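You operate a simulated robot arm through the tools that you are given. There is no shell and no other tool. Be economical: measure what you need, move in short steps, check, and stop when the job is done.

Carry out the task below with a simulated robot arm. There is one attempt and no reset: what you move stays moved.

Task
Put one of the small blue caps from the top of the check bench on the top of the white shelf. Press the set button two times. Fetch the steel block and stand it on the brown panel. Take the small white cap on the top of the check bench and put it away on the top of the parts bench. Take the white nest from the top of the check bench and leave it on top of the blue reel there. Take the finished blue cap on the top of the check bench and put it away on the top of the service cabinet. Take the tall blue cap and leave it on the clear panel. Do these in any order. Set down upright: steel block, tall blue cap.

Only the result counts: the job must be done as asked and must still hold three seconds after the hand-in. Knocking over, shifting, dropping, spilling or breaking anything else fails it. Lids that push on must go on centred and level and be pressed home; caps that screw on are set level and turned clockwise until they are tight.

Robot
A 7-joint arm with a fingered hand on a trunk, on a base that drives. Base frame: it is fixed to the floor where the robot stands at the start and does not move with it; the origin is under the middle of the robot, x ahead of it, y to its left, z up; the surface under the hand at the start is at about z = 860. Units: mm, rad, N and s.
Its first joint turns from -2.897 to 2.897 rad. Places, roughly: blue reel (8x8x8 cm) [700, -100, 900]; brown panel (9x12x1 cm) [-2600, -1700, 800]; clear panel (9x12x1 cm) [-2700, -1800, 800]; finished blue cap (4x4x5 cm) [900, 300, 900]; set button [700, 100, 900]; small blue cap (3x3x3 cm) [700, -400, 900]; small white cap (3x3x3 cm) [600, -100, 900]; steel block [750, 0, 1000]; tall blue cap (4x4x6 cm) [-400, 1000, 800]; top of the parts bench [-1100, -1300, 900]; top of the service cabinet (52x19 cm) [-2060, -1900, 800]; top of the white shelf (30x15 cm) [-1540, -1740, 1180]; white nest [1000, 0, 750]. Payload 4.7 kg.
Tool frame: the origin (TCP) lies between the finger pads and is the grasp point; the fingertips stand 36 mm ahead of it; z points along the fingers, y is the line along which they close. The gripper opens to 120 mm. The gripper's body begins 42 mm behind the TCP. The gripper is a hand of 5 fingers: y runs from the thumb to the fingers, the wrist lies at [-18, -122, -210] in the tool frame, and closing takes about 1.5 s.
Orientation is told as [roll, pitch, yaw] about the base's x, y, z axes, in that order, counted from this pose: with the fingers straight down and the wrist toward the robot, the tool's x, y and z point along [0, 1, 0], [1, 0, 0] and [0, 0, -1] of the base frame.

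Tools
- The arm moves only by the tool move_arm. Its argument "commands" is a list of rows, each a list of 7 numbers: the shift along the base's x, y, z in units of 200 mm (1.0 is 200 mm), then the turn, a rotation vector about the base's x, y, z in units of 60 degrees (1.0 is 60 degrees), then the opening in per cent of the stroke, from 0 (shut) to 100 (fully open). In form: [[dx, dy, dz, wx, wy, wz, claw], ...]. A call has 1 to 10 rows; each row is the pose to reach, as a shift and turn from the pose commanded when the call began. A call with a number of a shift or a turn outside -1 to 1 is refused whole. A row lasts 0.2 s, in which the tool goes at most 50 mm and 0.15 rad; a call with a longer step from one row to the next is refused whole, and so is a gripper value outside its range. A pose out of reach is approached as far as the arm can. The call stops where the force on the tool passes 40 N (or 10 N more than at its start, if that is more) or the arm is blocked; 0.2 s more then pass. Each finger travels about 45 mm/s and halts on what it meets, pressing with about 31 N; the grip force reading is that of the motor and also rises with nothing between the fingers. The clock runs only during rows and for 0.2 s after the last one: add rows that repeat a pose to give the fingers time. The reply holds the time, the measured pose of the TCP, the force on the tool along the base axes, the opening and the grip force, in the units named above and with some noise, with the torque about the TCP (base axes, N m) and any sound that the robot's microphone picked up.
- Cameras (640 x 400 px; columns grow to the right, rows downward): "scene" is now at [-238.4, 71.7, 1230]; the picture's right is [-0.08, -1.00, 0.00], its down [-0.42, 0.04, -0.91] and it looks along [0.90, -0.08, -0.42] (base axes); focal length 214 px, centre (320, 200). "wrist" rides on the gripper at [73, -91, -143] in the tool frame; the picture's right is [-0.80, 0.28, -0.53], its down [-0.53, -0.73, 0.42] and it looks along [-0.27, 0.62, 0.74] (tool axes); focal length 234 px, centre (320, 200). There is no depth. A picture from a camera that has moved, and an enlarged one, comes with that camera's place and axes in the base frame and with its lens.
- grab_frame(camera): a new picture of that camera. No time passes.
- base_move(legs): drives the robot by 1 to 6 legs, each [ahead, turn to the left] in mm and rad, along the robot's own axes; the way and the turn of a leg run together, so that a leg with both is an arc; at most 1500 mm and 3.142 rad a leg. The arm and the cameras ride along, it lands a little off, and it stops where it bumps. It gives what a move gives.
- grasp_type(shape): the hand has 5 fingers and takes this shape, open, in about a second: jaw (thumb against the fingers, like two jaws); tri (thumb and two fingers); tip (a fingertip pinch); poke (one finger out to press); point (the index stretched); flat (the hand flat); cup (the hand cupped); fist (a fist). The gripper value then closes the fingers along that shape, each until it touches; the sizes above hold for jaw. It gives what a move gives, with no picture.
- turn_head(pan, tilt): turns the head with the scene camera to pan (to the left, within 2.496 rad either way) and tilt (down, from -0.506 to 1.204), counted from straight ahead of the robot. It gives what a move gives.
- zoom(camera, box): a new picture of the part [left, top, right, bottom] of that camera's present view, enlarged. No time passes.
- sign_off(): hands the job in; it is judged then, once.

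Go step by step. Nothing tells you exact positions but the pictures and the camera data: compare them with the known pose of the tool, close in by small moves and look again before you grip or let go. The budget is 196 turns and 162 pictures, counting those below and the enlarged ones. Unless the task says otherwise, let go and move clear before handing in, and close with one line.

The tools are called after "Emit:" as a command line: name --pt "numbers of a row" for each row, then --argument value for the rest, lists and objects as JSON in quotes. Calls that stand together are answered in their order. move_arm: Moves the arm, as the interface text tells. Its arguments: {"type":"object","properties":{"commands":{"type":"array","items":{"type":"array","items":{"type":"number"}}}},"required":["commands"]} The other tools are called the same way: grasp_type (shape) gives the hand a shape; base_move (legs) drives the base; turn_head (pan, tilt) turns the head that bears the scene camera; grab_frame (camera) takes a picture; zoom (camera, box) takes an enlarged picture of a part of a camera's view; sign_off () hands the job in.

At the start:

```text
clock: 0.0
eef_pos: [831.7, 106.1, 1241.8]
ee_rot: [-0.001, -0.001, 0.0]
contact_force: [0.3, -0.6, 0.6]
moment: [-0.02, -0.02, 0.05]
width: 119.5
grip_force: 0.0
shape: jaw
robot x, y, heading: [-1.8, 0.2, -0.0]
head pan, tilt: [-0.084, 0.438]
```

scene: 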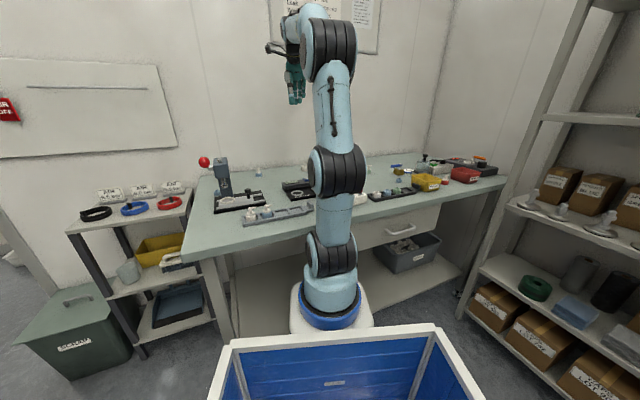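
wrist: 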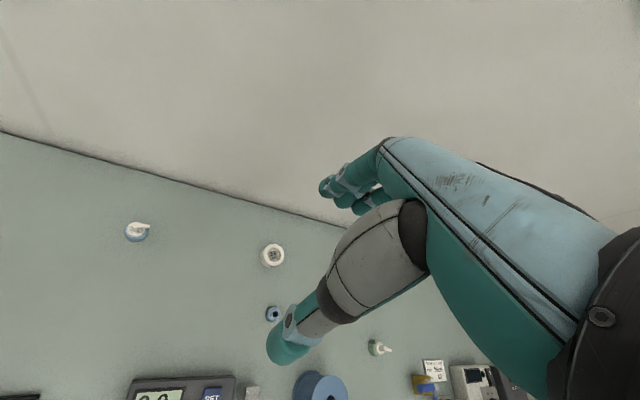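

The check bench is ahead with many small items. I'll enlarge both views to identify things.

Emit:
zoom --camera "scene" --box '[180, 140, 340, 240]'

Emit:
zoom --camera "scene" --box '[340, 140, 500, 240]'

Emit:
zoom --camera "wrist" --box '[100, 200, 500, 400]'

```text
4.00 times, centred on (260, 190) of scene
camera zoom: at [-238.4, 71.7, 1230.0], right [-0.08, -1.0, 0.0], down [-0.42, 0.04, -0.91], along [0.9, -0.08, -0.42], focal length 858 px, centre (560, 240)
```

zoom: 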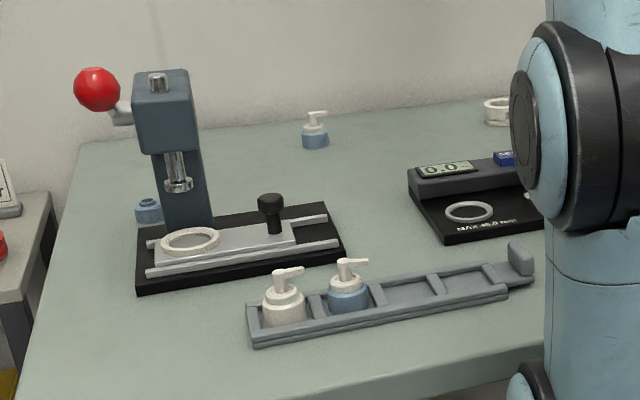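

```text
4.00 times, centred on (420, 190) of scene
camera zoom: at [-238.4, 71.7, 1230.0], right [-0.08, -1.0, 0.0], down [-0.42, 0.04, -0.91], along [0.9, -0.08, -0.42], focal length 858 px, centre (-80, 240)
```

zoom: 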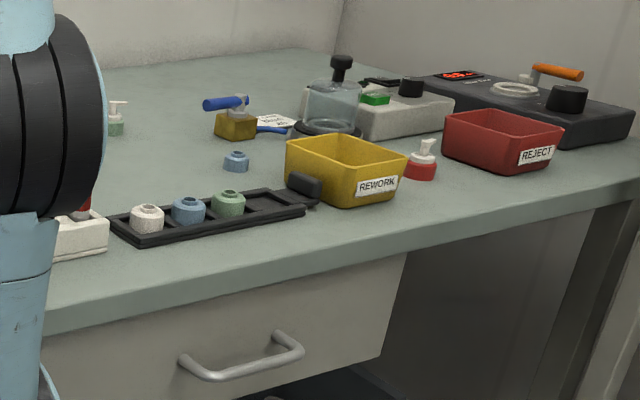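

```text
1.60 times, centred on (300, 300) of wrist
camera zoom: at [739.7, 179.9, 1384.9], right [0.28, -0.8, 0.53], down [-0.73, -0.53, -0.42], along [0.62, -0.27, -0.74], focal length 375 px, centre (352, 40)
```

zoom: 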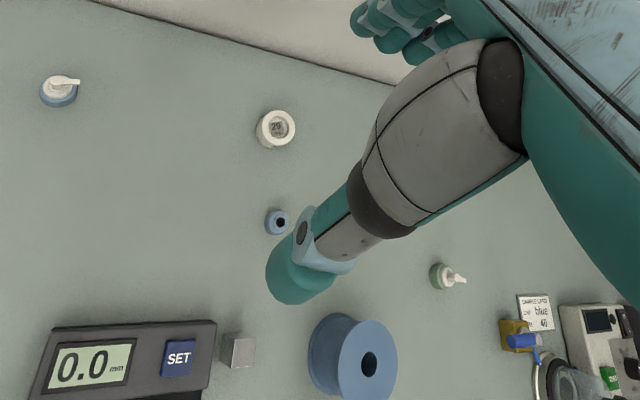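

The bench layout is getting clear: finished cap about (867,298), nest (948,57), steel block (712,-10), reel (740,-140), loose blue cap (713,-400). Next I look around for the other places.

Emit:
turn_head --pan 1.6 --tilt 0.4

Emit:
grab_frame --camera "scene"

Emit:
turn_head --pan -2.3 --tilt 0.35

Emit:
grab_frame --camera "scene"

Emit:
turn_head --pan 2.49 --tilt 0.35

Emit:
grab_frame --camera "scene"

```text
clock: 1.7
eef_pos: [830.6, 106.9, 1242.1]
ee_rot: [0.0, 0.0, -0.001]
contact_force: [-0.6, -0.5, -0.4]
moment: [-0.01, 0.01, -0.01]
width: 119.8
grip_force: 0.1
shape: jaw
robot x, y, heading: [-0.6, 0.1, 0.005]
head pan, tilt: [1.6, 0.4]
```

```text
156 pictures are left
camera scene: at [-332.9, 172.0, 1233.6], right [1.0, 0.03, 0.0], down [0.01, -0.39, -0.92], along [-0.03, 0.92, -0.39], focal length 214 px, centre (320, 200)
```

scene: 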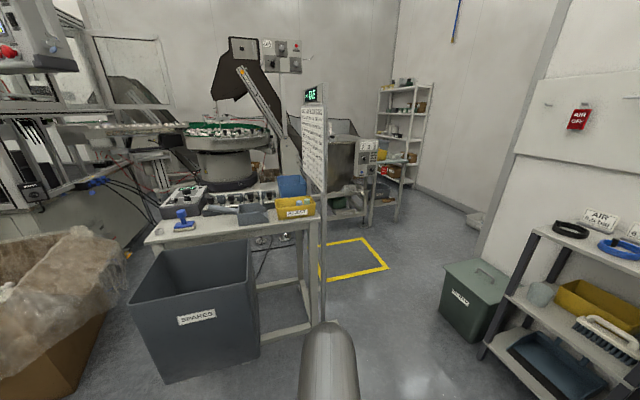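

```text
clock: 4.9
eef_pos: [830.7, 106.2, 1241.5]
ee_rot: [-0.001, 0.0, 0.0]
contact_force: [-0.5, 0.3, 0.6]
moment: [0.01, -0.02, 0.01]
width: 119.6
grip_force: 0.0
shape: jaw
robot x, y, heading: [-0.7, 1.8, 0.001]
head pan, tilt: [-2.3, 0.351]
```

```text
155 pictures are left
camera scene: at [-392.2, 10.0, 1238.1], right [-0.75, 0.67, 0.0], down [0.23, 0.26, -0.94], along [-0.63, -0.7, -0.34], focal length 214 px, centre (320, 200)
```

scene: 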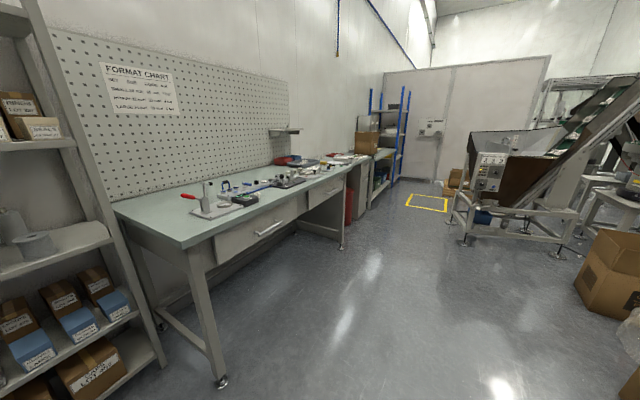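

```text
clock: 8.7
eef_pos: [830.9, 106.8, 1241.1]
ee_rot: [-0.001, -0.001, 0.001]
contact_force: [-0.3, 0.2, 0.0]
moment: [0.0, -0.02, 0.02]
width: 119.7
grip_force: 0.0
shape: jaw
robot x, y, heading: [1.0, 2.7, -0.007]
head pan, tilt: [2.491, 0.351]
```

```text
154 pictures are left
camera scene: at [-404.2, 135.9, 1238.1], right [0.61, 0.8, 0.0], down [0.27, -0.21, -0.94], along [-0.75, 0.57, -0.34], focal length 214 px, centre (320, 200)
```

scene: 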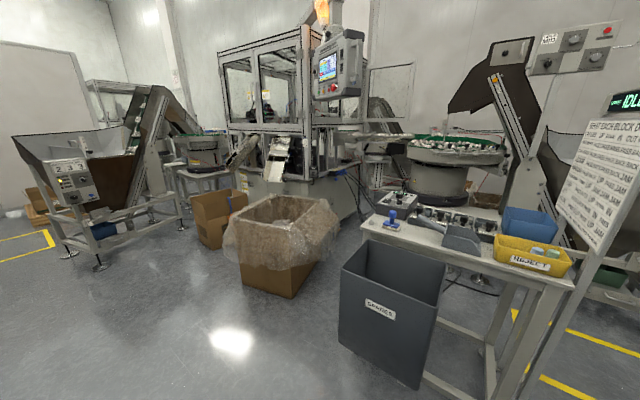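

There is open floor behind and the parts bench to the right-rear. First the set button: take the poke shape and move over it.

Emit:
grasp_type --shape "poke"

Emit:
move_arm --pt "-0.15 -0.05 -0.15 0 0 0 0" --pt "-0.3 -0.12 -0.3 0 0 0 0" --pt "-0.45 -0.18 -0.45 0 0 0 0" --pt "-0.6 -0.24 -0.6 0 0 0 0" --pt "-0.69 -0.27 -0.75 0 0 0 0"

Emit:
turn_head --pan 0.0 --tilt 0.5

Emit:
grab_frame --camera "wrist"

Emit:
grab_frame --camera "scene"

```text
clock: 9.6
eef_pos: [830.0, 106.1, 1241.4]
ee_rot: [-0.001, 0.001, 0.0]
contact_force: [-0.7, 0.2, 0.5]
moment: [0.0, 0.0, 0.0]
width: 0.2
grip_force: 0.1
shape: poke
robot x, y, heading: [1.5, 1.1, 0.003]
head pan, tilt: [2.491, 0.351]
```

```text
clock: 10.8
eef_pos: [692.6, 51.4, 1091.5]
ee_rot: [0.001, 0.0, 0.001]
contact_force: [-0.5, 0.3, -0.5]
moment: [-0.03, 0.04, 0.04]
width: 0.0
grip_force: 26.6
shape: jaw
robot x, y, heading: [0.5, -0.1, 0.001]
head pan, tilt: [2.491, 0.351]
```

```text
clock: 13.1
eef_pos: [692.3, 50.8, 1090.7]
ee_rot: [0.0, 0.0, -0.002]
contact_force: [0.5, -0.6, 0.0]
moment: [-0.01, 0.01, -0.05]
width: 0.1
grip_force: 30.6
shape: jaw
robot x, y, heading: [1.3, 0.4, -0.001]
head pan, tilt: [0.0, 0.499]
```

```text
153 pictures are left
camera wrist: at [600.8, 125.0, 1234.9], right [0.28, -0.8, 0.53], down [-0.73, -0.53, -0.42], along [0.62, -0.27, -0.74], focal length 234 px, centre (320, 200)
```

wrist: 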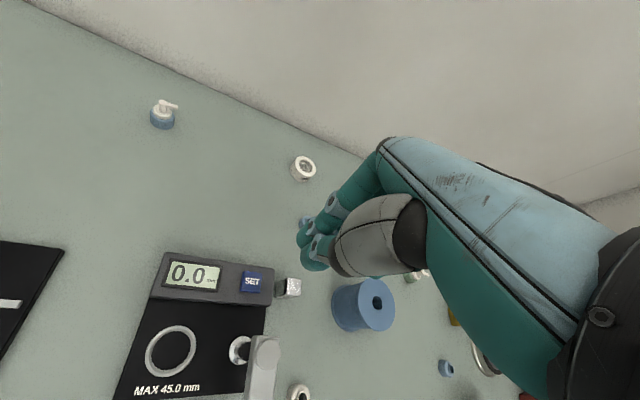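

```text
152 pictures are left
camera scene: at [-239.2, 79.5, 1224.4], right [0.0, -1.0, 0.0], down [-0.48, 0.0, -0.88], along [0.88, 0.0, -0.48], focal length 214 px, centre (320, 200)
```

scene: 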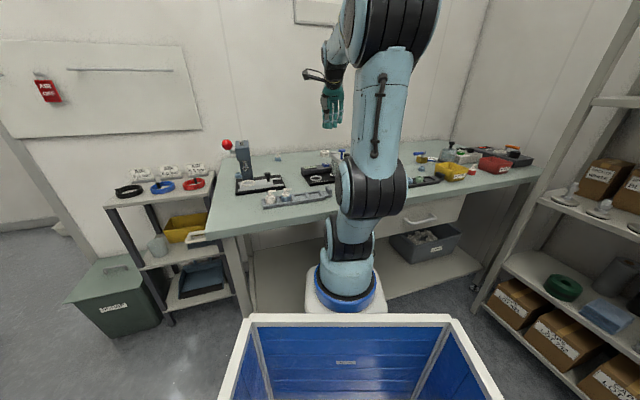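

The value 0 put the hand back in a closed jaw; I'll reshape to poke and keep the value at 100 to hold it.

Emit:
grasp_type --shape "poke"

Emit:
move_arm --pt "0 0 -0.2 0 0 0 100" --pt "0 0 -0.3 0 0 0 100" --pt "0 0 -0.3 0 0 0 100"

Emit:
grab_frame --camera "wrist"

Emit:
zoom --camera "scene" --box '[240, 100, 400, 200]'

```text
clock: 14.0
eef_pos: [692.0, 52.5, 1091.4]
ee_rot: [-0.002, 0.001, 0.0]
contact_force: [0.3, -0.7, 0.2]
moment: [0.0, 0.0, 0.01]
width: 0.0
grip_force: 0.0
shape: poke
robot x, y, heading: [2.1, -0.2, 0.004]
head pan, tilt: [0.0, 0.499]
```

```text
clock: 14.8
eef_pos: [693.1, 51.4, 1030.7]
ee_rot: [0.001, -0.001, 0.0]
contact_force: [0.0, 0.8, -0.8]
moment: [0.0, -0.02, 0.02]
width: 0.1
grip_force: 0.1
shape: poke
robot x, y, heading: [-2.5, 1.5, 0.001]
head pan, tilt: [0.0, 0.499]
```

```text
151 pictures are left
camera wrist: at [601.5, 125.5, 1174.4], right [0.28, -0.8, 0.53], down [-0.73, -0.53, -0.42], along [0.62, -0.27, -0.74], focal length 234 px, centre (320, 200)
```

wrist: 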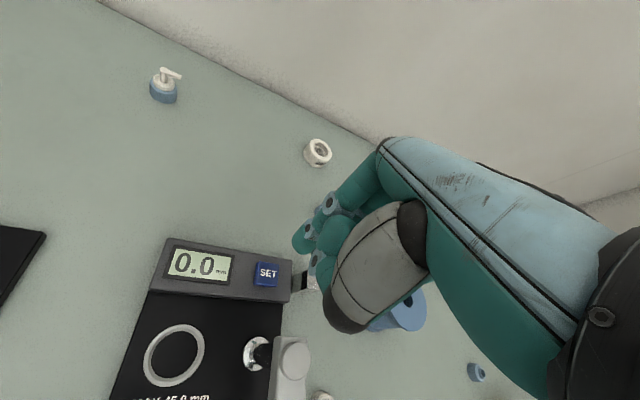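

```text
4.00 times, centred on (320, 150) of scene
camera zoom: at [-239.2, 79.4, 1224.4], right [0.0, -1.0, 0.0], down [-0.48, 0.0, -0.88], along [0.88, 0.0, -0.48], focal length 858 px, centre (320, 400)
```

zoom: 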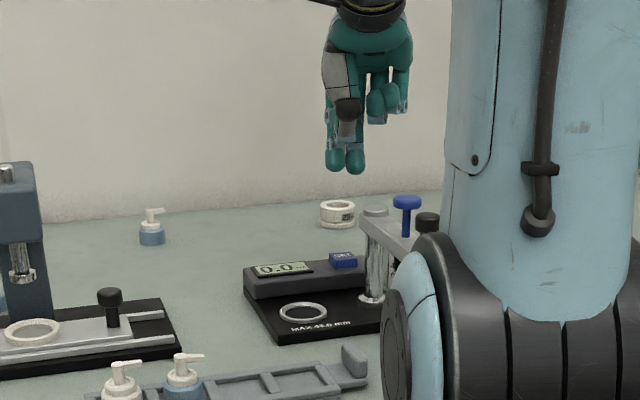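

In the poke shape two tips sit side by side; I'll see whether "point" gives a single finger.

Emit:
grasp_type --shape "point"

Emit:
zoom --camera "scene" --box '[280, 110, 360, 160]'

Emit:
zoom --camera "wrist" --box '[220, 160, 460, 310]'

```text
clock: 15.7
eef_pos: [693.5, 53.0, 1031.6]
ee_rot: [0.0, 0.0, 0.001]
contact_force: [-0.4, -0.1, 0.3]
moment: [-0.02, 0.0, 0.02]
width: 0.1
grip_force: 0.0
shape: point
robot x, y, heading: [-1.7, 3.0, 0.001]
head pan, tilt: [0.0, 0.499]
```

```text
8.00 times, centred on (320, 135) of scene
camera zoom: at [-239.2, 79.4, 1224.4], right [0.0, -1.0, 0.0], down [-0.48, 0.0, -0.88], along [0.88, 0.0, -0.48], focal length 1716 px, centre (320, 720)
```

zoom: 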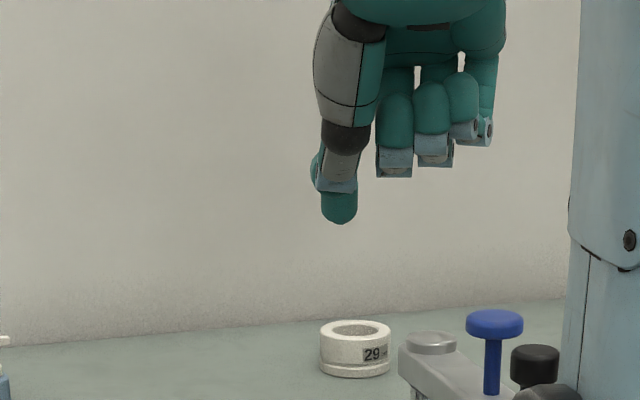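

```text
2.67 times, centred on (340, 235) of wrist
camera zoom: at [601.5, 125.5, 1174.7], right [0.28, -0.8, 0.53], down [-0.73, -0.53, -0.42], along [0.62, -0.27, -0.74], focal length 624 px, centre (267, 107)
```

zoom: 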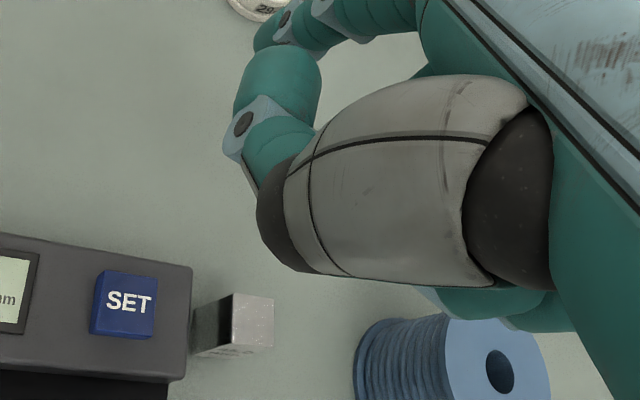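

In "point" the thumb seems to stick down; poke looks better. I'll return to poke and look closely at its tips.

Emit:
grasp_type --shape "poke"

Emit:
zoom --camera "scene" --box '[280, 110, 360, 160]'

Emit:
zoom --camera "wrist" --box '[220, 160, 460, 310]'

```text
clock: 16.6
eef_pos: [693.8, 52.2, 1032.4]
ee_rot: [0.0, 0.0, 0.001]
contact_force: [-0.3, -0.6, -0.5]
moment: [-0.01, 0.01, -0.04]
width: 0.0
grip_force: 0.0
shape: poke
robot x, y, heading: [-0.5, -1.7, 0.002]
head pan, tilt: [0.0, 0.499]
```

```text
8.00 times, centred on (320, 135) of scene
camera zoom: at [-239.2, 79.4, 1224.4], right [0.0, -1.0, 0.0], down [-0.48, 0.0, -0.88], along [0.88, 0.0, -0.48], focal length 1716 px, centre (320, 720)
```

zoom: 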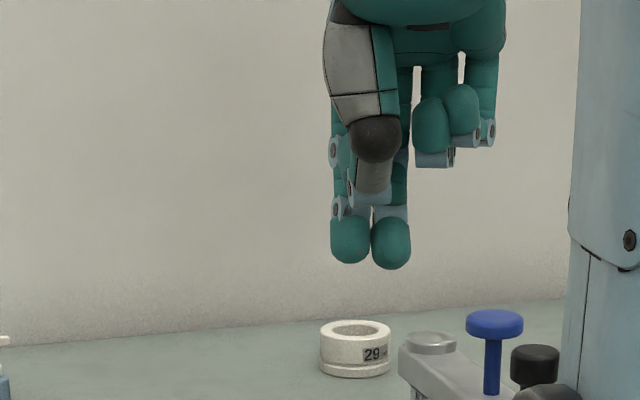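

```text
2.67 times, centred on (340, 235) of wrist
camera zoom: at [601.5, 125.5, 1174.7], right [0.28, -0.8, 0.53], down [-0.73, -0.53, -0.42], along [0.62, -0.27, -0.74], focal length 624 px, centre (267, 107)
```

zoom: 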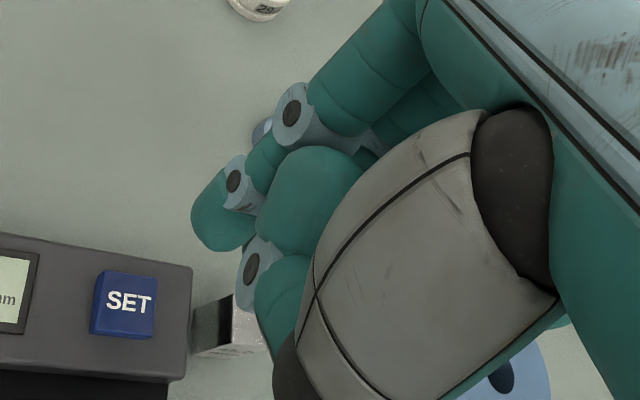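

Poke has index and middle together, 22 mm apart, centred on the TCP; the button is about 30 mm wide so both will land on it. I descend partway and check clearance from the gauge's post.

Emit:
move_arm --pt "0 0.02 -0.2 0 0 0 100" --pt "0 0.02 -0.35 0 0 0 100"

Emit:
grab_frame --camera "wrist"

Emit:
zoom --camera "scene" --box '[280, 110, 376, 170]'

```text
clock: 17.2
eef_pos: [693.0, 55.6, 962.0]
ee_rot: [0.0, 0.0, 0.0]
contact_force: [0.3, 0.0, 0.2]
moment: [-0.04, 0.01, 0.0]
width: 0.0
grip_force: 0.0
shape: poke
robot x, y, heading: [2.1, 1.1, 0.0]
head pan, tilt: [0.0, 0.499]
```

```text
145 pictures are left
camera wrist: at [600.8, 129.0, 1105.4], right [0.28, -0.8, 0.53], down [-0.73, -0.53, -0.42], along [0.62, -0.27, -0.74], focal length 234 px, centre (320, 200)
```

wrist: 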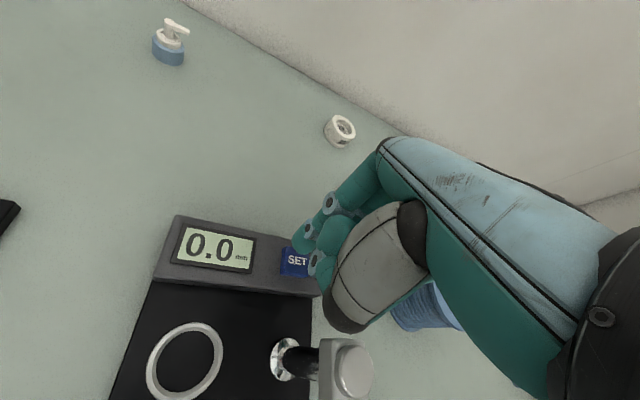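

```text
6.67 times, centred on (328, 140) of scene
camera zoom: at [-239.3, 79.4, 1224.4], right [0.0, -1.0, 0.0], down [-0.48, 0.0, -0.88], along [0.88, 0.0, -0.48], focal length 1430 px, centre (267, 600)
```

zoom: 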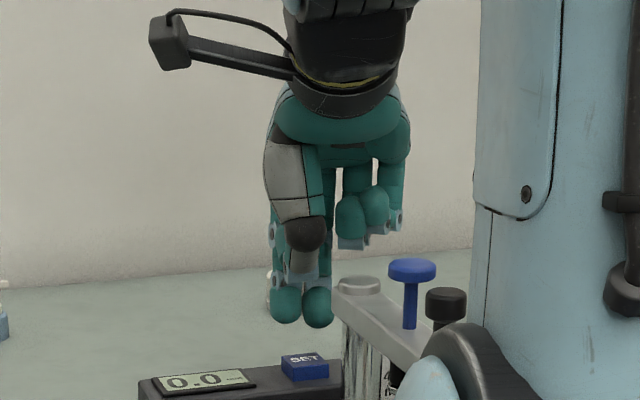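

Thumb and curled fingers clear the gauge post by a little; I'll shift slightly away from it (+x, +y) and press gently, watching force and sound.

Emit:
move_arm --pt "0.02 0.02 0 0 0 0 100" --pt "0.02 0.02 -0.08 0 0 0 100" --pt "0.02 0.02 -0.12 0 0 0 100" --pt "0.02 0.02 -0.15 0 0 0 100" --pt "0.02 0.02 -0.17 0 0 0 100" --pt "0.02 0.02 -0.18 0 0 0 100"

Emit:
grab_frame --camera "wrist"

```text
clock: 18.6
eef_pos: [697.8, 60.3, 927.5]
ee_rot: [0.001, -0.007, -0.001]
contact_force: [4.6, -2.3, 26.5]
moment: [-0.46, -0.12, 0.09]
width: 0.1
grip_force: 0.1
shape: poke
robot x, y, heading: [1.9, 3.1, 0.0]
head pan, tilt: [0.0, 0.499]
heard: click
```

```text
143 pictures are left
camera wrist: at [605.3, 133.7, 1071.1], right [0.28, -0.8, 0.53], down [-0.73, -0.53, -0.43], along [0.63, -0.27, -0.73], focal length 234 px, centre (320, 200)
```

wrist: 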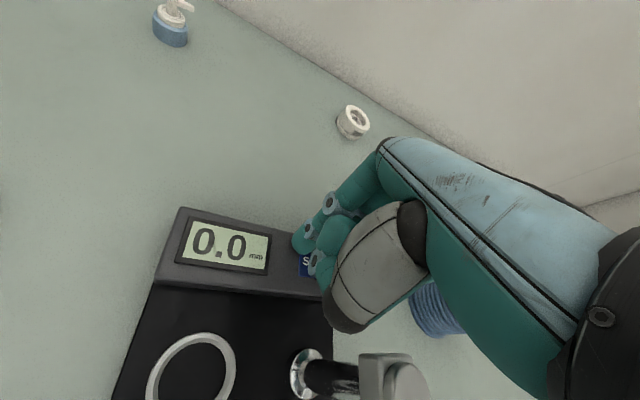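

A click was heard with 26 N: that's one press. I release by lifting 20 mm, then press again the same way and rise.

Emit:
move_arm --pt "0 0 0.1 0 0 0 100" --pt "0 0 0.1 0 0 0 100" --pt "0 0 0.1 0 0 0 100"

Emit:
move_arm --pt "0 0 -0.04 0 0 0 100" --pt "0 0 -0.07 0 0 0 100" --pt "0 0 -0.09 0 0 0 100" --pt "0 0 -0.1 0 0 0 100"

Emit:
move_arm --pt "0 0 0.2 0 0 0 100" --pt "0 0 0.45 0 0 0 100" --pt "0 0 0.65 0 0 0 100"

Emit:
grab_frame --camera "wrist"

```text
clock: 19.4
eef_pos: [697.1, 61.8, 945.4]
ee_rot: [0.001, 0.003, -0.001]
contact_force: [-0.6, -0.4, 0.5]
moment: [-0.02, -0.03, 0.02]
width: 0.0
grip_force: 0.0
shape: poke
robot x, y, heading: [2.2, 2.2, 0.002]
head pan, tilt: [0.0, 0.499]
```

```text
clock: 20.4
eef_pos: [697.7, 62.0, 929.2]
ee_rot: [0.0, -0.007, -0.001]
contact_force: [6.6, 1.0, 25.7]
moment: [-0.39, -0.14, 0.09]
width: 0.0
grip_force: 0.1
shape: poke
robot x, y, heading: [1.7, -1.7, -0.001]
head pan, tilt: [0.0, 0.499]
heard: click
```

```text
clock: 21.2
eef_pos: [696.3, 60.5, 1055.8]
ee_rot: [0.0, 0.002, 0.001]
contact_force: [0.0, -0.7, -0.7]
moment: [0.02, 0.02, -0.02]
width: 0.0
grip_force: 0.0
shape: poke
robot x, y, heading: [-2.7, -1.0, 0.001]
head pan, tilt: [0.0, 0.499]
```

```text
142 pictures are left
camera wrist: at [605.6, 133.7, 1199.0], right [0.28, -0.8, 0.52], down [-0.73, -0.53, -0.42], along [0.62, -0.27, -0.74], focal length 234 px, centre (320, 200)
```

wrist: 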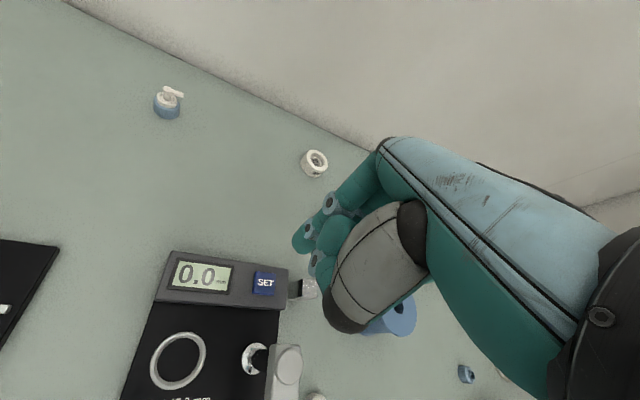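

Two clicks heard, so the button is done. Next the white nest (ring marked 29) near (943,58): open the jaw and move above it.

Emit:
grasp_type --shape "jaw"

Emit:
move_arm --pt "0.24 0 0 0 0 0 100" --pt "0.48 0 0 0 0 0 100" --pt "0.72 0 0 0 0 0 100" --pt "0.96 0 0 0 0 0 100" --pt "1.0 0 0 0 0 0 100"

Emit:
move_arm --pt "0.22 0 -0.1 0 0 0 100" --pt "0.22 0 -0.3 0 0 0 100"

Emit:
grab_frame --camera "wrist"

Emit:
zoom --camera "scene" --box '[256, 100, 384, 180]'

```text
clock: 22.1
eef_pos: [696.2, 60.2, 1056.4]
ee_rot: [0.0, 0.0, 0.001]
contact_force: [0.3, -0.4, 0.5]
moment: [-0.03, 0.02, -0.02]
width: 120.0
grip_force: 0.0
shape: jaw
robot x, y, heading: [3.0, -3.7, -0.003]
head pan, tilt: [0.0, 0.499]
```

```text
clock: 23.3
eef_pos: [898.6, 60.1, 1056.9]
ee_rot: [0.0, 0.001, 0.0]
contact_force: [-0.3, -0.3, 0.7]
moment: [-0.01, -0.03, -0.02]
width: 119.8
grip_force: 0.1
shape: jaw
robot x, y, heading: [-3.0, -0.2, 0.002]
head pan, tilt: [0.0, 0.499]
```

```text
clock: 23.9
eef_pos: [941.5, 59.6, 997.1]
ee_rot: [-0.001, -0.002, 0.001]
contact_force: [-0.1, -0.4, 0.2]
moment: [0.0, 0.0, 0.05]
width: 119.9
grip_force: 0.0
shape: jaw
robot x, y, heading: [2.3, 1.1, -0.001]
head pan, tilt: [0.0, 0.499]
```

```text
141 pictures are left
camera wrist: at [849.7, 133.0, 1140.5], right [0.28, -0.8, 0.53], down [-0.73, -0.53, -0.43], along [0.62, -0.27, -0.74], focal length 234 px, centre (320, 200)
```

wrist: 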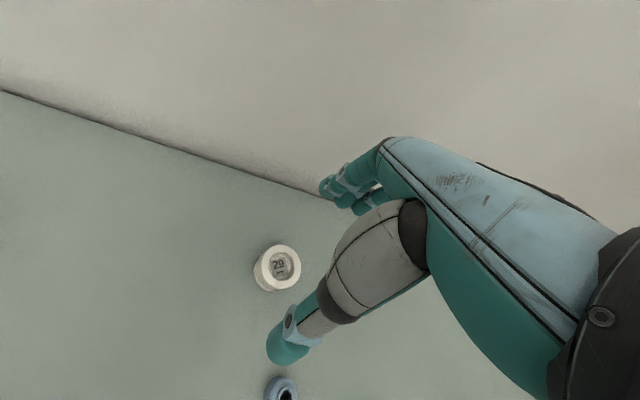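

```text
5.00 times, centred on (320, 140) of scene
camera zoom: at [-239.5, 79.4, 1224.4], right [0.0, -1.0, 0.0], down [-0.48, 0.0, -0.88], along [0.88, 0.0, -0.48], focal length 1072 px, centre (320, 500)
```

zoom: 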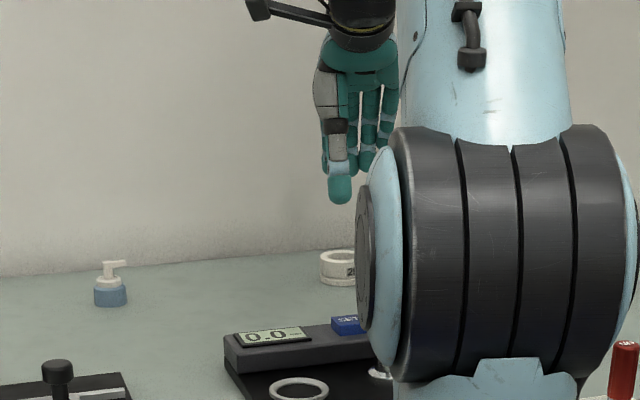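

Nest centre refined to (950,58). Descend with tips just above the bench and close.

Emit:
move_arm --pt "0.04 0 -0.2 0 0 0 100" --pt "0.045 0 -0.35 0 0 0 100" --pt "0.045 0 -0.43 0 0 0 100" --pt "0.045 0 -0.46 0 0 0 100"

Emit:
grab_frame --camera "wrist"

```text
clock: 24.9
eef_pos: [950.0, 60.1, 903.4]
ee_rot: [0.001, 0.0, 0.0]
contact_force: [-0.3, 0.2, -0.6]
moment: [0.03, -0.03, 0.02]
width: 120.0
grip_force: 0.0
shape: jaw
robot x, y, heading: [-0.7, -1.0, 0.001]
head pan, tilt: [0.0, 0.499]
```

```text
139 pictures are left
camera wrist: at [859.0, 133.2, 1047.1], right [0.28, -0.8, 0.53], down [-0.73, -0.53, -0.42], along [0.62, -0.27, -0.74], focal length 234 px, centre (320, 200)
```

wrist: 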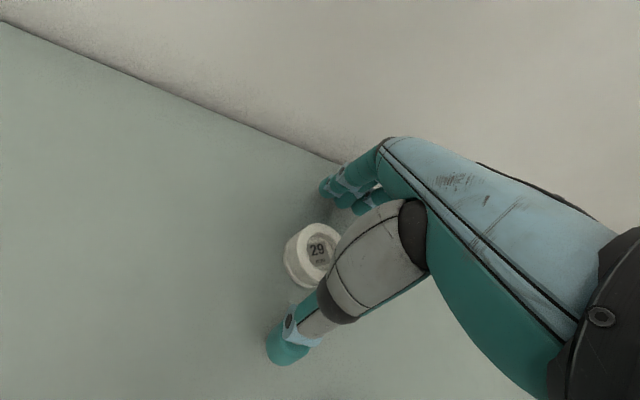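

Well centred. Closing the fingers.

Emit:
move_arm --pt "0 0 0 0 0 0 0" --pt "0 0 0 0 0 0 0" --pt "0 0 0 0 0 0 0" --pt "0 0 0 0 0 0 0" --pt "0 0 0 0 0 0 0" --pt "0 0 0 0 0 0 0" --pt "0 0 0 0 0 0 0" --pt "0 0 0.05 0 0 0 0" --pt "0 0 0.2 0 0 0 0" --pt "0 0 0.4 0 0 0 0"

Emit:
grab_frame --camera "wrist"

```text
clock: 27.1
eef_pos: [950.2, 60.9, 983.0]
ee_rot: [0.0, 0.001, 0.001]
contact_force: [0.2, -0.6, -1.7]
moment: [-0.02, 0.02, 0.01]
width: 42.1
grip_force: 30.9
shape: jaw
robot x, y, heading: [0.4, 1.1, -0.0]
head pan, tilt: [0.0, 0.499]
```

```text
138 pictures are left
camera wrist: at [858.9, 134.2, 1125.7], right [0.28, -0.8, 0.52], down [-0.73, -0.53, -0.42], along [0.62, -0.27, -0.74], focal length 234 px, centre (320, 200)
```

wrist: 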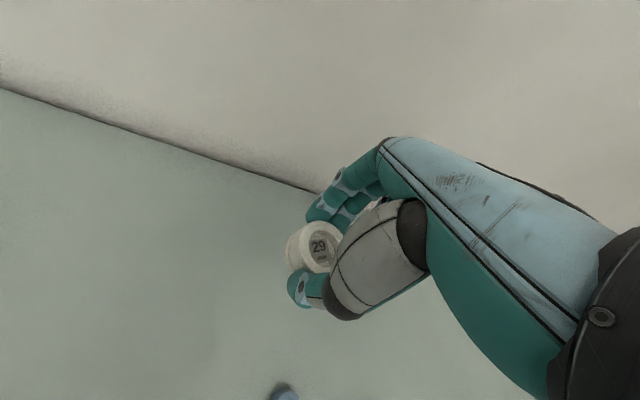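

Nest is held (42 mm). Lift and travel to above the blue reel at about (739,-135, top 940).

Emit:
move_arm --pt "0 0 0.25 0 0 0 0" --pt "-0.1 -0.1 0.4 0 0 0 0" --pt "-0.25 -0.25 0.4 0 0 0 0" --pt "-0.42 -0.4 0.4 0 0 0 0" --pt "-0.58 -0.56 0.4 0 0 0 0" --pt "-0.75 -0.72 0.4 0 0 0 0" --pt "-0.9 -0.87 0.4 0 0 0 0" --pt "-1.0 -0.97 0.4 0 0 0 0"

Emit:
grab_frame --camera "wrist"

Emit:
zoom --camera "scene" --box '[300, 100, 460, 200]'

```text
clock: 28.9
eef_pos: [749.8, -133.6, 1064.2]
ee_rot: [-0.001, -0.001, -0.003]
contact_force: [0.5, 0.3, -0.3]
moment: [-0.04, 0.02, 0.02]
width: 41.8
grip_force: 31.2
shape: jaw
robot x, y, heading: [-1.4, -1.3, 0.0]
head pan, tilt: [0.0, 0.499]
```

```text
137 pictures are left
camera wrist: at [658.7, -60.2, 1206.8], right [0.28, -0.8, 0.53], down [-0.73, -0.53, -0.42], along [0.62, -0.27, -0.74], focal length 234 px, centre (320, 200)
```

wrist: 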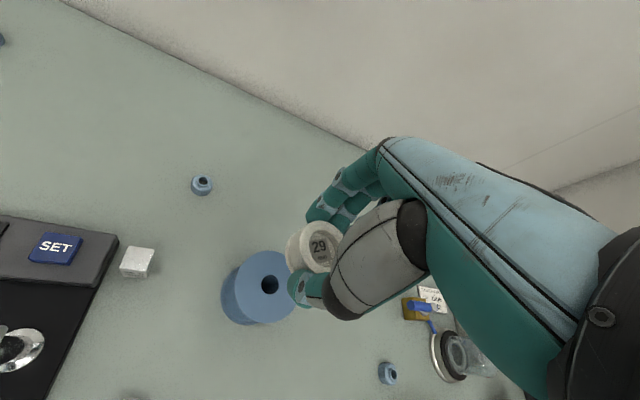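

```text
4.00 times, centred on (380, 150) of scene
camera zoom: at [-239.0, 79.3, 1224.4], right [0.0, -1.0, 0.0], down [-0.48, 0.0, -0.88], along [0.88, 0.0, -0.48], focal length 858 px, centre (80, 400)
```

zoom: 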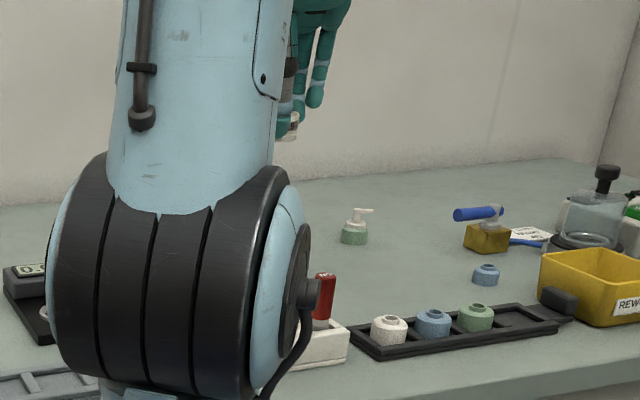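

Reel hole is at about (737,-137). Shift over it and lower to just above the top.

Emit:
move_arm --pt "-0.065 -0.027 -0.1 0 0 0 0" --pt "-0.065 -0.027 -0.25 0 0 0 0" --pt "-0.065 -0.027 -0.34 0 0 0 0"

Emit:
grab_frame --camera "wrist"

```text
clock: 29.7
eef_pos: [737.6, -138.8, 995.5]
ee_rot: [-0.001, -0.001, 0.0]
contact_force: [0.4, 0.3, -0.2]
moment: [0.04, 0.0, -0.02]
width: 41.9
grip_force: 31.3
shape: jaw
robot x, y, heading: [-1.8, 0.8, -0.0]
head pan, tilt: [0.0, 0.499]
```

```text
135 pictures are left
camera wrist: at [645.9, -65.0, 1138.1], right [0.28, -0.8, 0.53], down [-0.73, -0.53, -0.42], along [0.62, -0.27, -0.74], focal length 234 px, centre (320, 200)
```

wrist: 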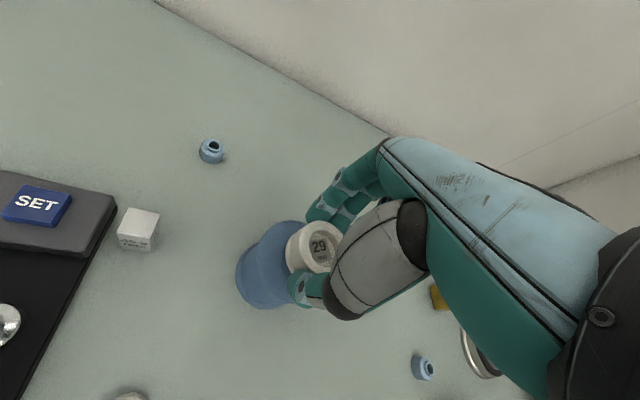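

Looks centred with about 10 mm left. Lower in tiny steps to contact.

Emit:
move_arm --pt "0 0 -0.025 0 0 0 0" --pt "0 0 -0.04 0 0 0 0" --pt "0 0 -0.05 0 0 0 0"

Emit:
zoom --camera "wrist" --box '[220, 190, 380, 330]'

```text
clock: 30.5
eef_pos: [738.5, -138.6, 985.2]
ee_rot: [-0.002, -0.001, -0.001]
contact_force: [0.0, 0.2, -0.3]
moment: [0.03, 0.01, -0.05]
width: 41.5
grip_force: 31.5
shape: jaw
robot x, y, heading: [-6.0, -1.6, 0.0]
head pan, tilt: [0.0, 0.499]
```

```text
2.86 times, centred on (300, 260) of wrist
camera zoom: at [646.1, -65.3, 1128.3], right [0.28, -0.8, 0.53], down [-0.73, -0.53, -0.42], along [0.62, -0.27, -0.74], focal length 669 px, centre (377, 29)
```

zoom: 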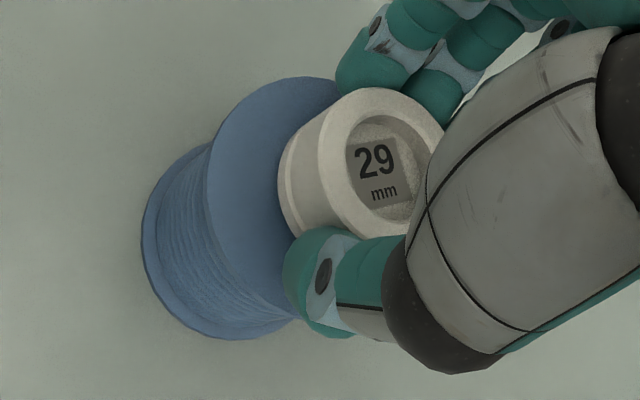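

No contact yet; continue in finer steps.

Emit:
move_arm --pt "0 0 -0.01 0 0 0 0" --pt "0 0 -0.02 0 0 0 0" --pt "0 0 -0.03 0 0 0 0" --pt "0 0 -0.04 0 0 0 0"

```text
clock: 31.5
eef_pos: [737.2, -138.4, 979.1]
ee_rot: [-0.001, -0.001, -0.001]
contact_force: [-0.7, -0.5, 4.9]
moment: [-0.03, -0.13, 0.02]
width: 41.9
grip_force: 30.6
shape: jaw
robot x, y, heading: [-1.5, 1.0, -0.002]
head pan, tilt: [0.0, 0.499]
```

Touching with 5 N. Release and rise.

Emit:
move_arm --pt "0 0 0 0 0 0 45" --pt "0 0 0 0 0 0 60" --pt "0 0 0 0 0 0 80" --pt "0 0 0 0 0 0 100" --pt "0 0 0 0 0 0 100" --pt "0 0 0.1 0 0 0 100" --pt "0 0 0.3 0 0 0 100" --pt "0 0 0.5 0 0 0 100" --pt "0 0 0.6 0 0 0 100"

Emit:
grab_frame --camera "wrist"

```text
clock: 33.5
eef_pos: [737.3, -138.8, 1098.3]
ee_rot: [0.0, 0.0, 0.0]
contact_force: [0.0, 0.3, -0.3]
moment: [0.0, 0.01, -0.01]
width: 119.5
grip_force: 0.1
shape: jaw
robot x, y, heading: [1.6, -0.4, -0.002]
head pan, tilt: [0.0, 0.499]
```

```text
133 pictures are left
camera wrist: at [645.9, -64.8, 1241.3], right [0.28, -0.8, 0.53], down [-0.73, -0.53, -0.42], along [0.62, -0.27, -0.74], focal length 234 px, centre (320, 200)
```

wrist: 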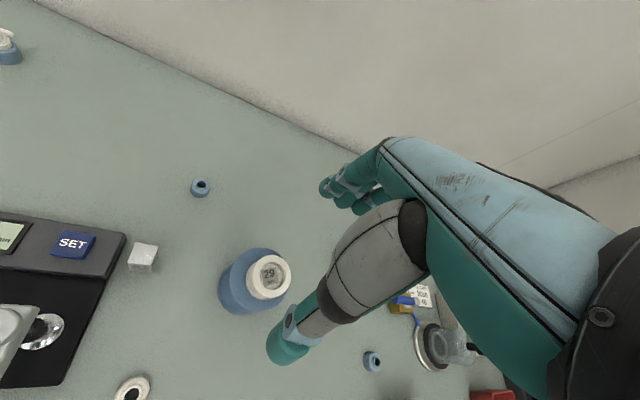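

The nest sits on the reel. Next the steel block: estimated top centre (712,-6,888); move above with a 60 % opening and look.

Emit:
move_arm --pt "-0.03 0.2 -0.1 0 0 0 100" --pt "-0.08 0.4 -0.2 0 0 0 80" --pt "-0.12 0.6 -0.4 0 0 0 60" --pt "-0.125 0.65 -0.62 0 0 0 60" --pt "-0.125 0.65 -0.65 0 0 0 60"

Emit:
grab_frame --camera "wrist"

Emit:
zoom --camera "wrist" --box '[240, 190, 400, 310]'

```text
refused: row 3 steps farther than a row can; nothing moved
```

```text
132 pictures are left
camera wrist: at [645.9, -64.8, 1241.3], right [0.28, -0.8, 0.53], down [-0.73, -0.53, -0.42], along [0.62, -0.27, -0.74], focal length 234 px, centre (320, 200)
```

wrist: 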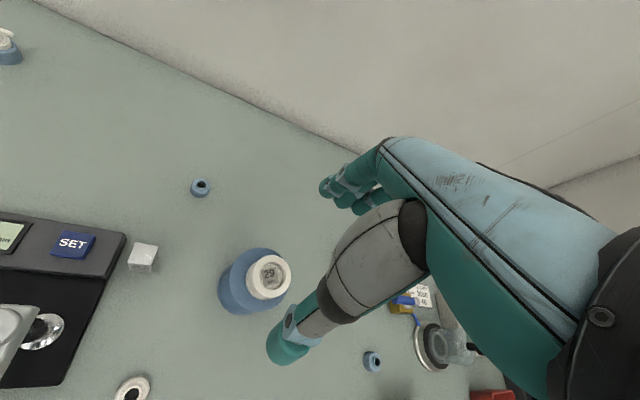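

```text
3.33 times, centred on (320, 250) of wrist
camera zoom: at [645.9, -64.8, 1241.3], right [0.28, -0.8, 0.53], down [-0.73, -0.53, -0.42], along [0.62, -0.27, -0.74], focal length 781 px, centre (320, 33)
```

zoom: 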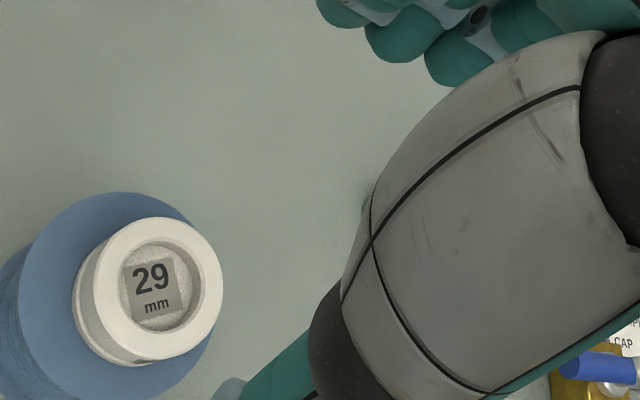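

The nest rests securely on the reel. Redo the move with shorter steps.

Emit:
move_arm --pt "-0.03 0.18 -0.1 0 0 0 100" --pt "-0.06 0.36 -0.2 0 0 0 80" --pt "-0.1 0.54 -0.3 0 0 0 60" --pt "-0.125 0.65 -0.45 0 0 0 60" --pt "-0.125 0.65 -0.65 0 0 0 60"

Emit:
zoom --camera "wrist" --box '[200, 180, 400, 330]'

```text
clock: 34.7
eef_pos: [712.5, -10.0, 969.3]
ee_rot: [0.0, 0.0, 0.0]
contact_force: [0.5, -0.3, -0.3]
moment: [-0.03, -0.03, -0.01]
width: 72.4
grip_force: 0.1
shape: jaw
robot x, y, heading: [1.4, 1.1, 0.0]
head pan, tilt: [0.0, 0.499]
```

```text
2.67 times, centred on (300, 255) of wrist
camera zoom: at [620.0, 63.5, 1111.1], right [0.28, -0.8, 0.53], down [-0.73, -0.53, -0.42], along [0.62, -0.27, -0.74], focal length 624 px, centre (373, 53)
```

zoom: 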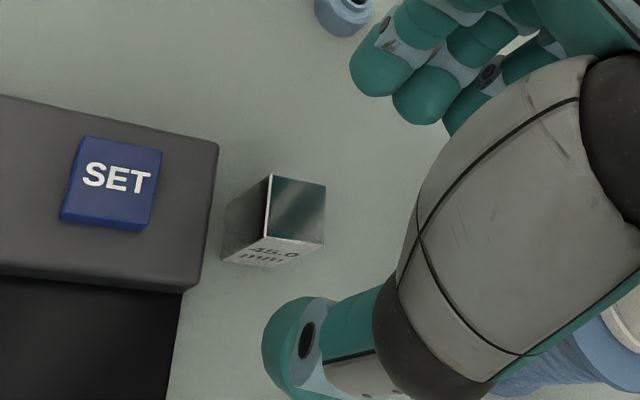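

The block is 45 mm tall and turned about 20°, centre (711,-6). I turn the hand 20° to match, and descend.

Emit:
move_arm --pt "0 0 0 0 0 0.12 60" --pt "0 0 0 0 0 0.24 60" --pt "0 0 -0.05 0 0 0.335 60" --pt "0 0 -0.2 0 0 0.335 60" --pt "0 0 -0.3 0 0 0.335 60" --pt "0 0 -0.315 0 0 0.335 60"

Emit:
zoom --camera "wrist" --box '[200, 180, 400, 330]'

```text
clock: 36.1
eef_pos: [711.8, -10.1, 905.8]
ee_rot: [0.0, 0.0, 0.352]
contact_force: [0.0, 0.1, 0.4]
moment: [0.01, 0.01, -0.01]
width: 72.4
grip_force: 0.0
shape: jaw
robot x, y, heading: [-2.4, 1.9, -0.001]
head pan, tilt: [0.0, 0.499]
```

```text
2.67 times, centred on (300, 255) of wrist
camera zoom: at [601.2, 28.3, 1047.7], right [0.54, -0.66, 0.53], down [-0.5, -0.75, -0.42], along [0.67, -0.04, -0.74], focal length 624 px, centre (373, 53)
```

zoom: 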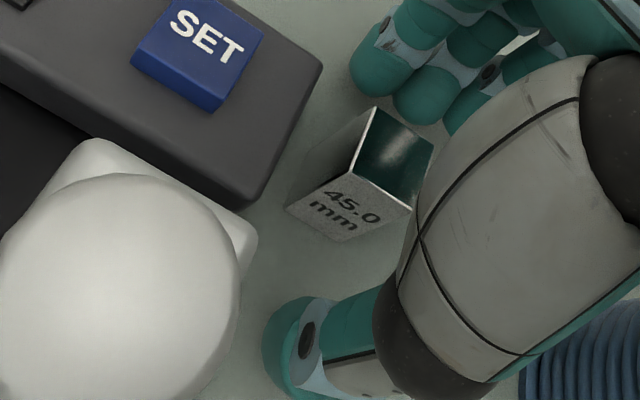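

Aligned. Close on the block.

Emit:
move_arm --pt "-0.01 0.015 0 0 0 0 60" --pt "-0.01 0.015 0 0 0 0 0" --pt "-0.01 0.015 0 0 0 0 0" --pt "-0.01 0.015 0 0 0 0 0" --pt "-0.01 0.015 0 0 0 0 0" --pt "-0.01 0.015 0 0 0 0 0" --pt "-0.01 0.015 0.05 0 0 0 0" --pt "-0.01 0.015 0.2 0 0 0 0" --pt "-0.01 0.015 0.4 0 0 0 0" --pt "-0.01 0.015 0.6 0 0 0 0"

Emit:
zoom --camera "wrist" --box '[200, 180, 400, 330]'

```text
clock: 38.3
eef_pos: [710.4, -5.4, 1024.8]
ee_rot: [0.001, 0.001, 0.352]
contact_force: [0.2, -0.9, -2.7]
moment: [0.02, 0.04, 0.0]
width: 19.2
grip_force: 30.7
shape: jaw
robot x, y, heading: [1.4, -0.9, -0.002]
head pan, tilt: [0.0, 0.499]
```

```text
2.67 times, centred on (300, 255) of wrist
camera zoom: at [600.2, 31.7, 1168.1], right [0.54, -0.66, 0.52], down [-0.51, -0.75, -0.42], along [0.67, -0.04, -0.74], focal length 624 px, centre (373, 53)
```

zoom: 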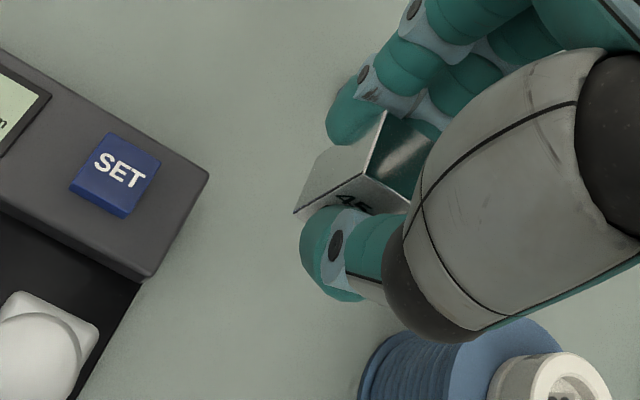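

Block is held. Raise and retract the arm, then back off and drive toward the far panels, stopping short to look.

Emit:
move_arm --pt "0 0 0.24 0 0 0 0" --pt "-0.1 0 0.45 0 0 0 0" --pt "-0.3 0 0.55 0 0 0 0" --pt "-0.53 0 0.6 0 0 0 0" --pt "-0.77 0 0.6 0 0 0 0" --pt "-1.0 0 0.6 0 0 0 0"

Emit:
base_move --legs '[[-700, 0], [0, -2.57], [800, 0], [800, 0], [0, 0.7]]'

Emit:
turn_head --pan 0.3 --tilt 0.45

Emit:
grab_frame --camera "scene"

```text
clock: 39.7
eef_pos: [508.9, -6.7, 1143.6]
ee_rot: [0.002, 0.0, 0.351]
contact_force: [0.3, 0.3, -2.5]
moment: [0.06, 0.06, 0.01]
width: 19.3
grip_force: 31.2
shape: jaw
robot x, y, heading: [-0.2, 0.8, -0.002]
head pan, tilt: [0.0, 0.499]
```

```text
clock: 59.3
eef_pos: [-2225.3, -1319.1, 1144.2]
ee_rot: [-0.001, 0.001, -1.531]
contact_force: [-0.6, 0.0, -0.5]
moment: [0.01, -0.02, -0.04]
width: 19.0
grip_force: 31.0
shape: jaw
robot x, y, heading: [-2067.8, -835.1, -1.877]
head pan, tilt: [0.0, 0.499]
```

```text
clock: 60.1
eef_pos: [-2226.0, -1318.6, 1144.3]
ee_rot: [0.001, -0.001, -1.529]
contact_force: [0.7, 0.2, -2.3]
moment: [-0.03, 0.01, 0.02]
width: 19.0
grip_force: 30.4
shape: jaw
robot x, y, heading: [-2060.8, -837.4, -1.877]
head pan, tilt: [0.3, 0.45]
```

```text
127 pictures are left
camera scene: at [-1889.3, -637.8, 1228.9], right [-1.0, 0.01, 0.0], down [0.0, 0.44, -0.9], along [-0.01, -0.9, -0.44], focal length 214 px, centre (320, 200)
```

scene: 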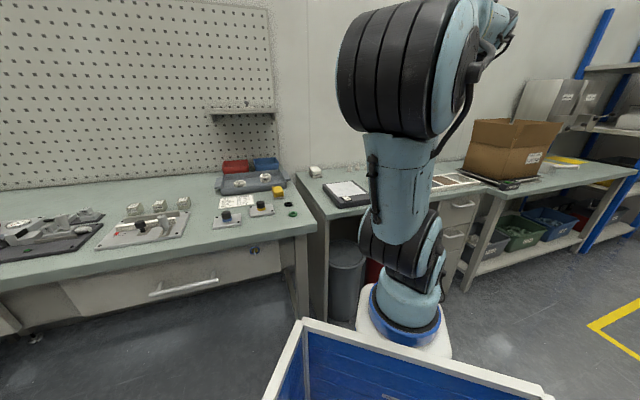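

I see the service cabinet and beyond it a bench with white/dark flat things; zoom there.

Emit:
zoom --camera "scene" --box '[420, 130, 580, 230]'

Emit:
zoom --camera "scene" --box '[200, 90, 400, 215]'

```text
4.00 times, centred on (500, 180) of scene
camera zoom: at [-1889.3, -637.8, 1228.9], right [-1.0, 0.01, 0.0], down [0.0, 0.44, -0.9], along [-0.01, -0.9, -0.44], focal length 858 px, centre (-400, 280)
```

zoom: 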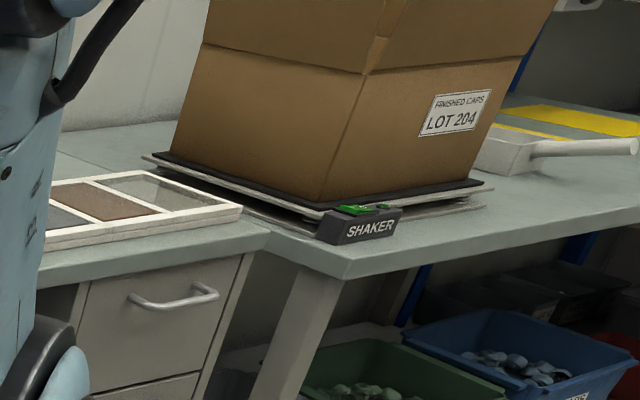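

```text
3.20 times, centred on (300, 152) of scene
camera zoom: at [-1889.3, -637.8, 1228.9], right [-1.0, 0.01, 0.0], down [0.0, 0.44, -0.9], along [-0.01, -0.9, -0.44], focal length 686 px, centre (384, 352)
```

zoom: 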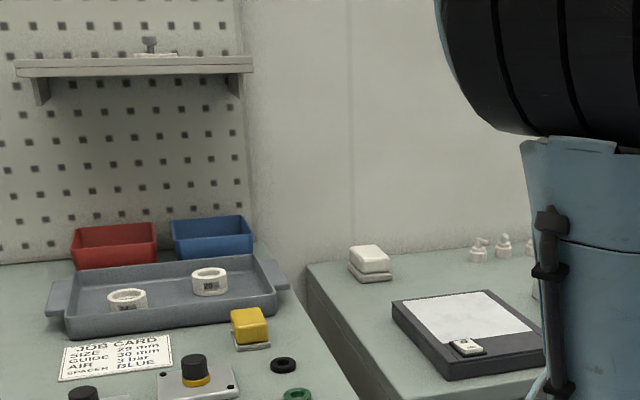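

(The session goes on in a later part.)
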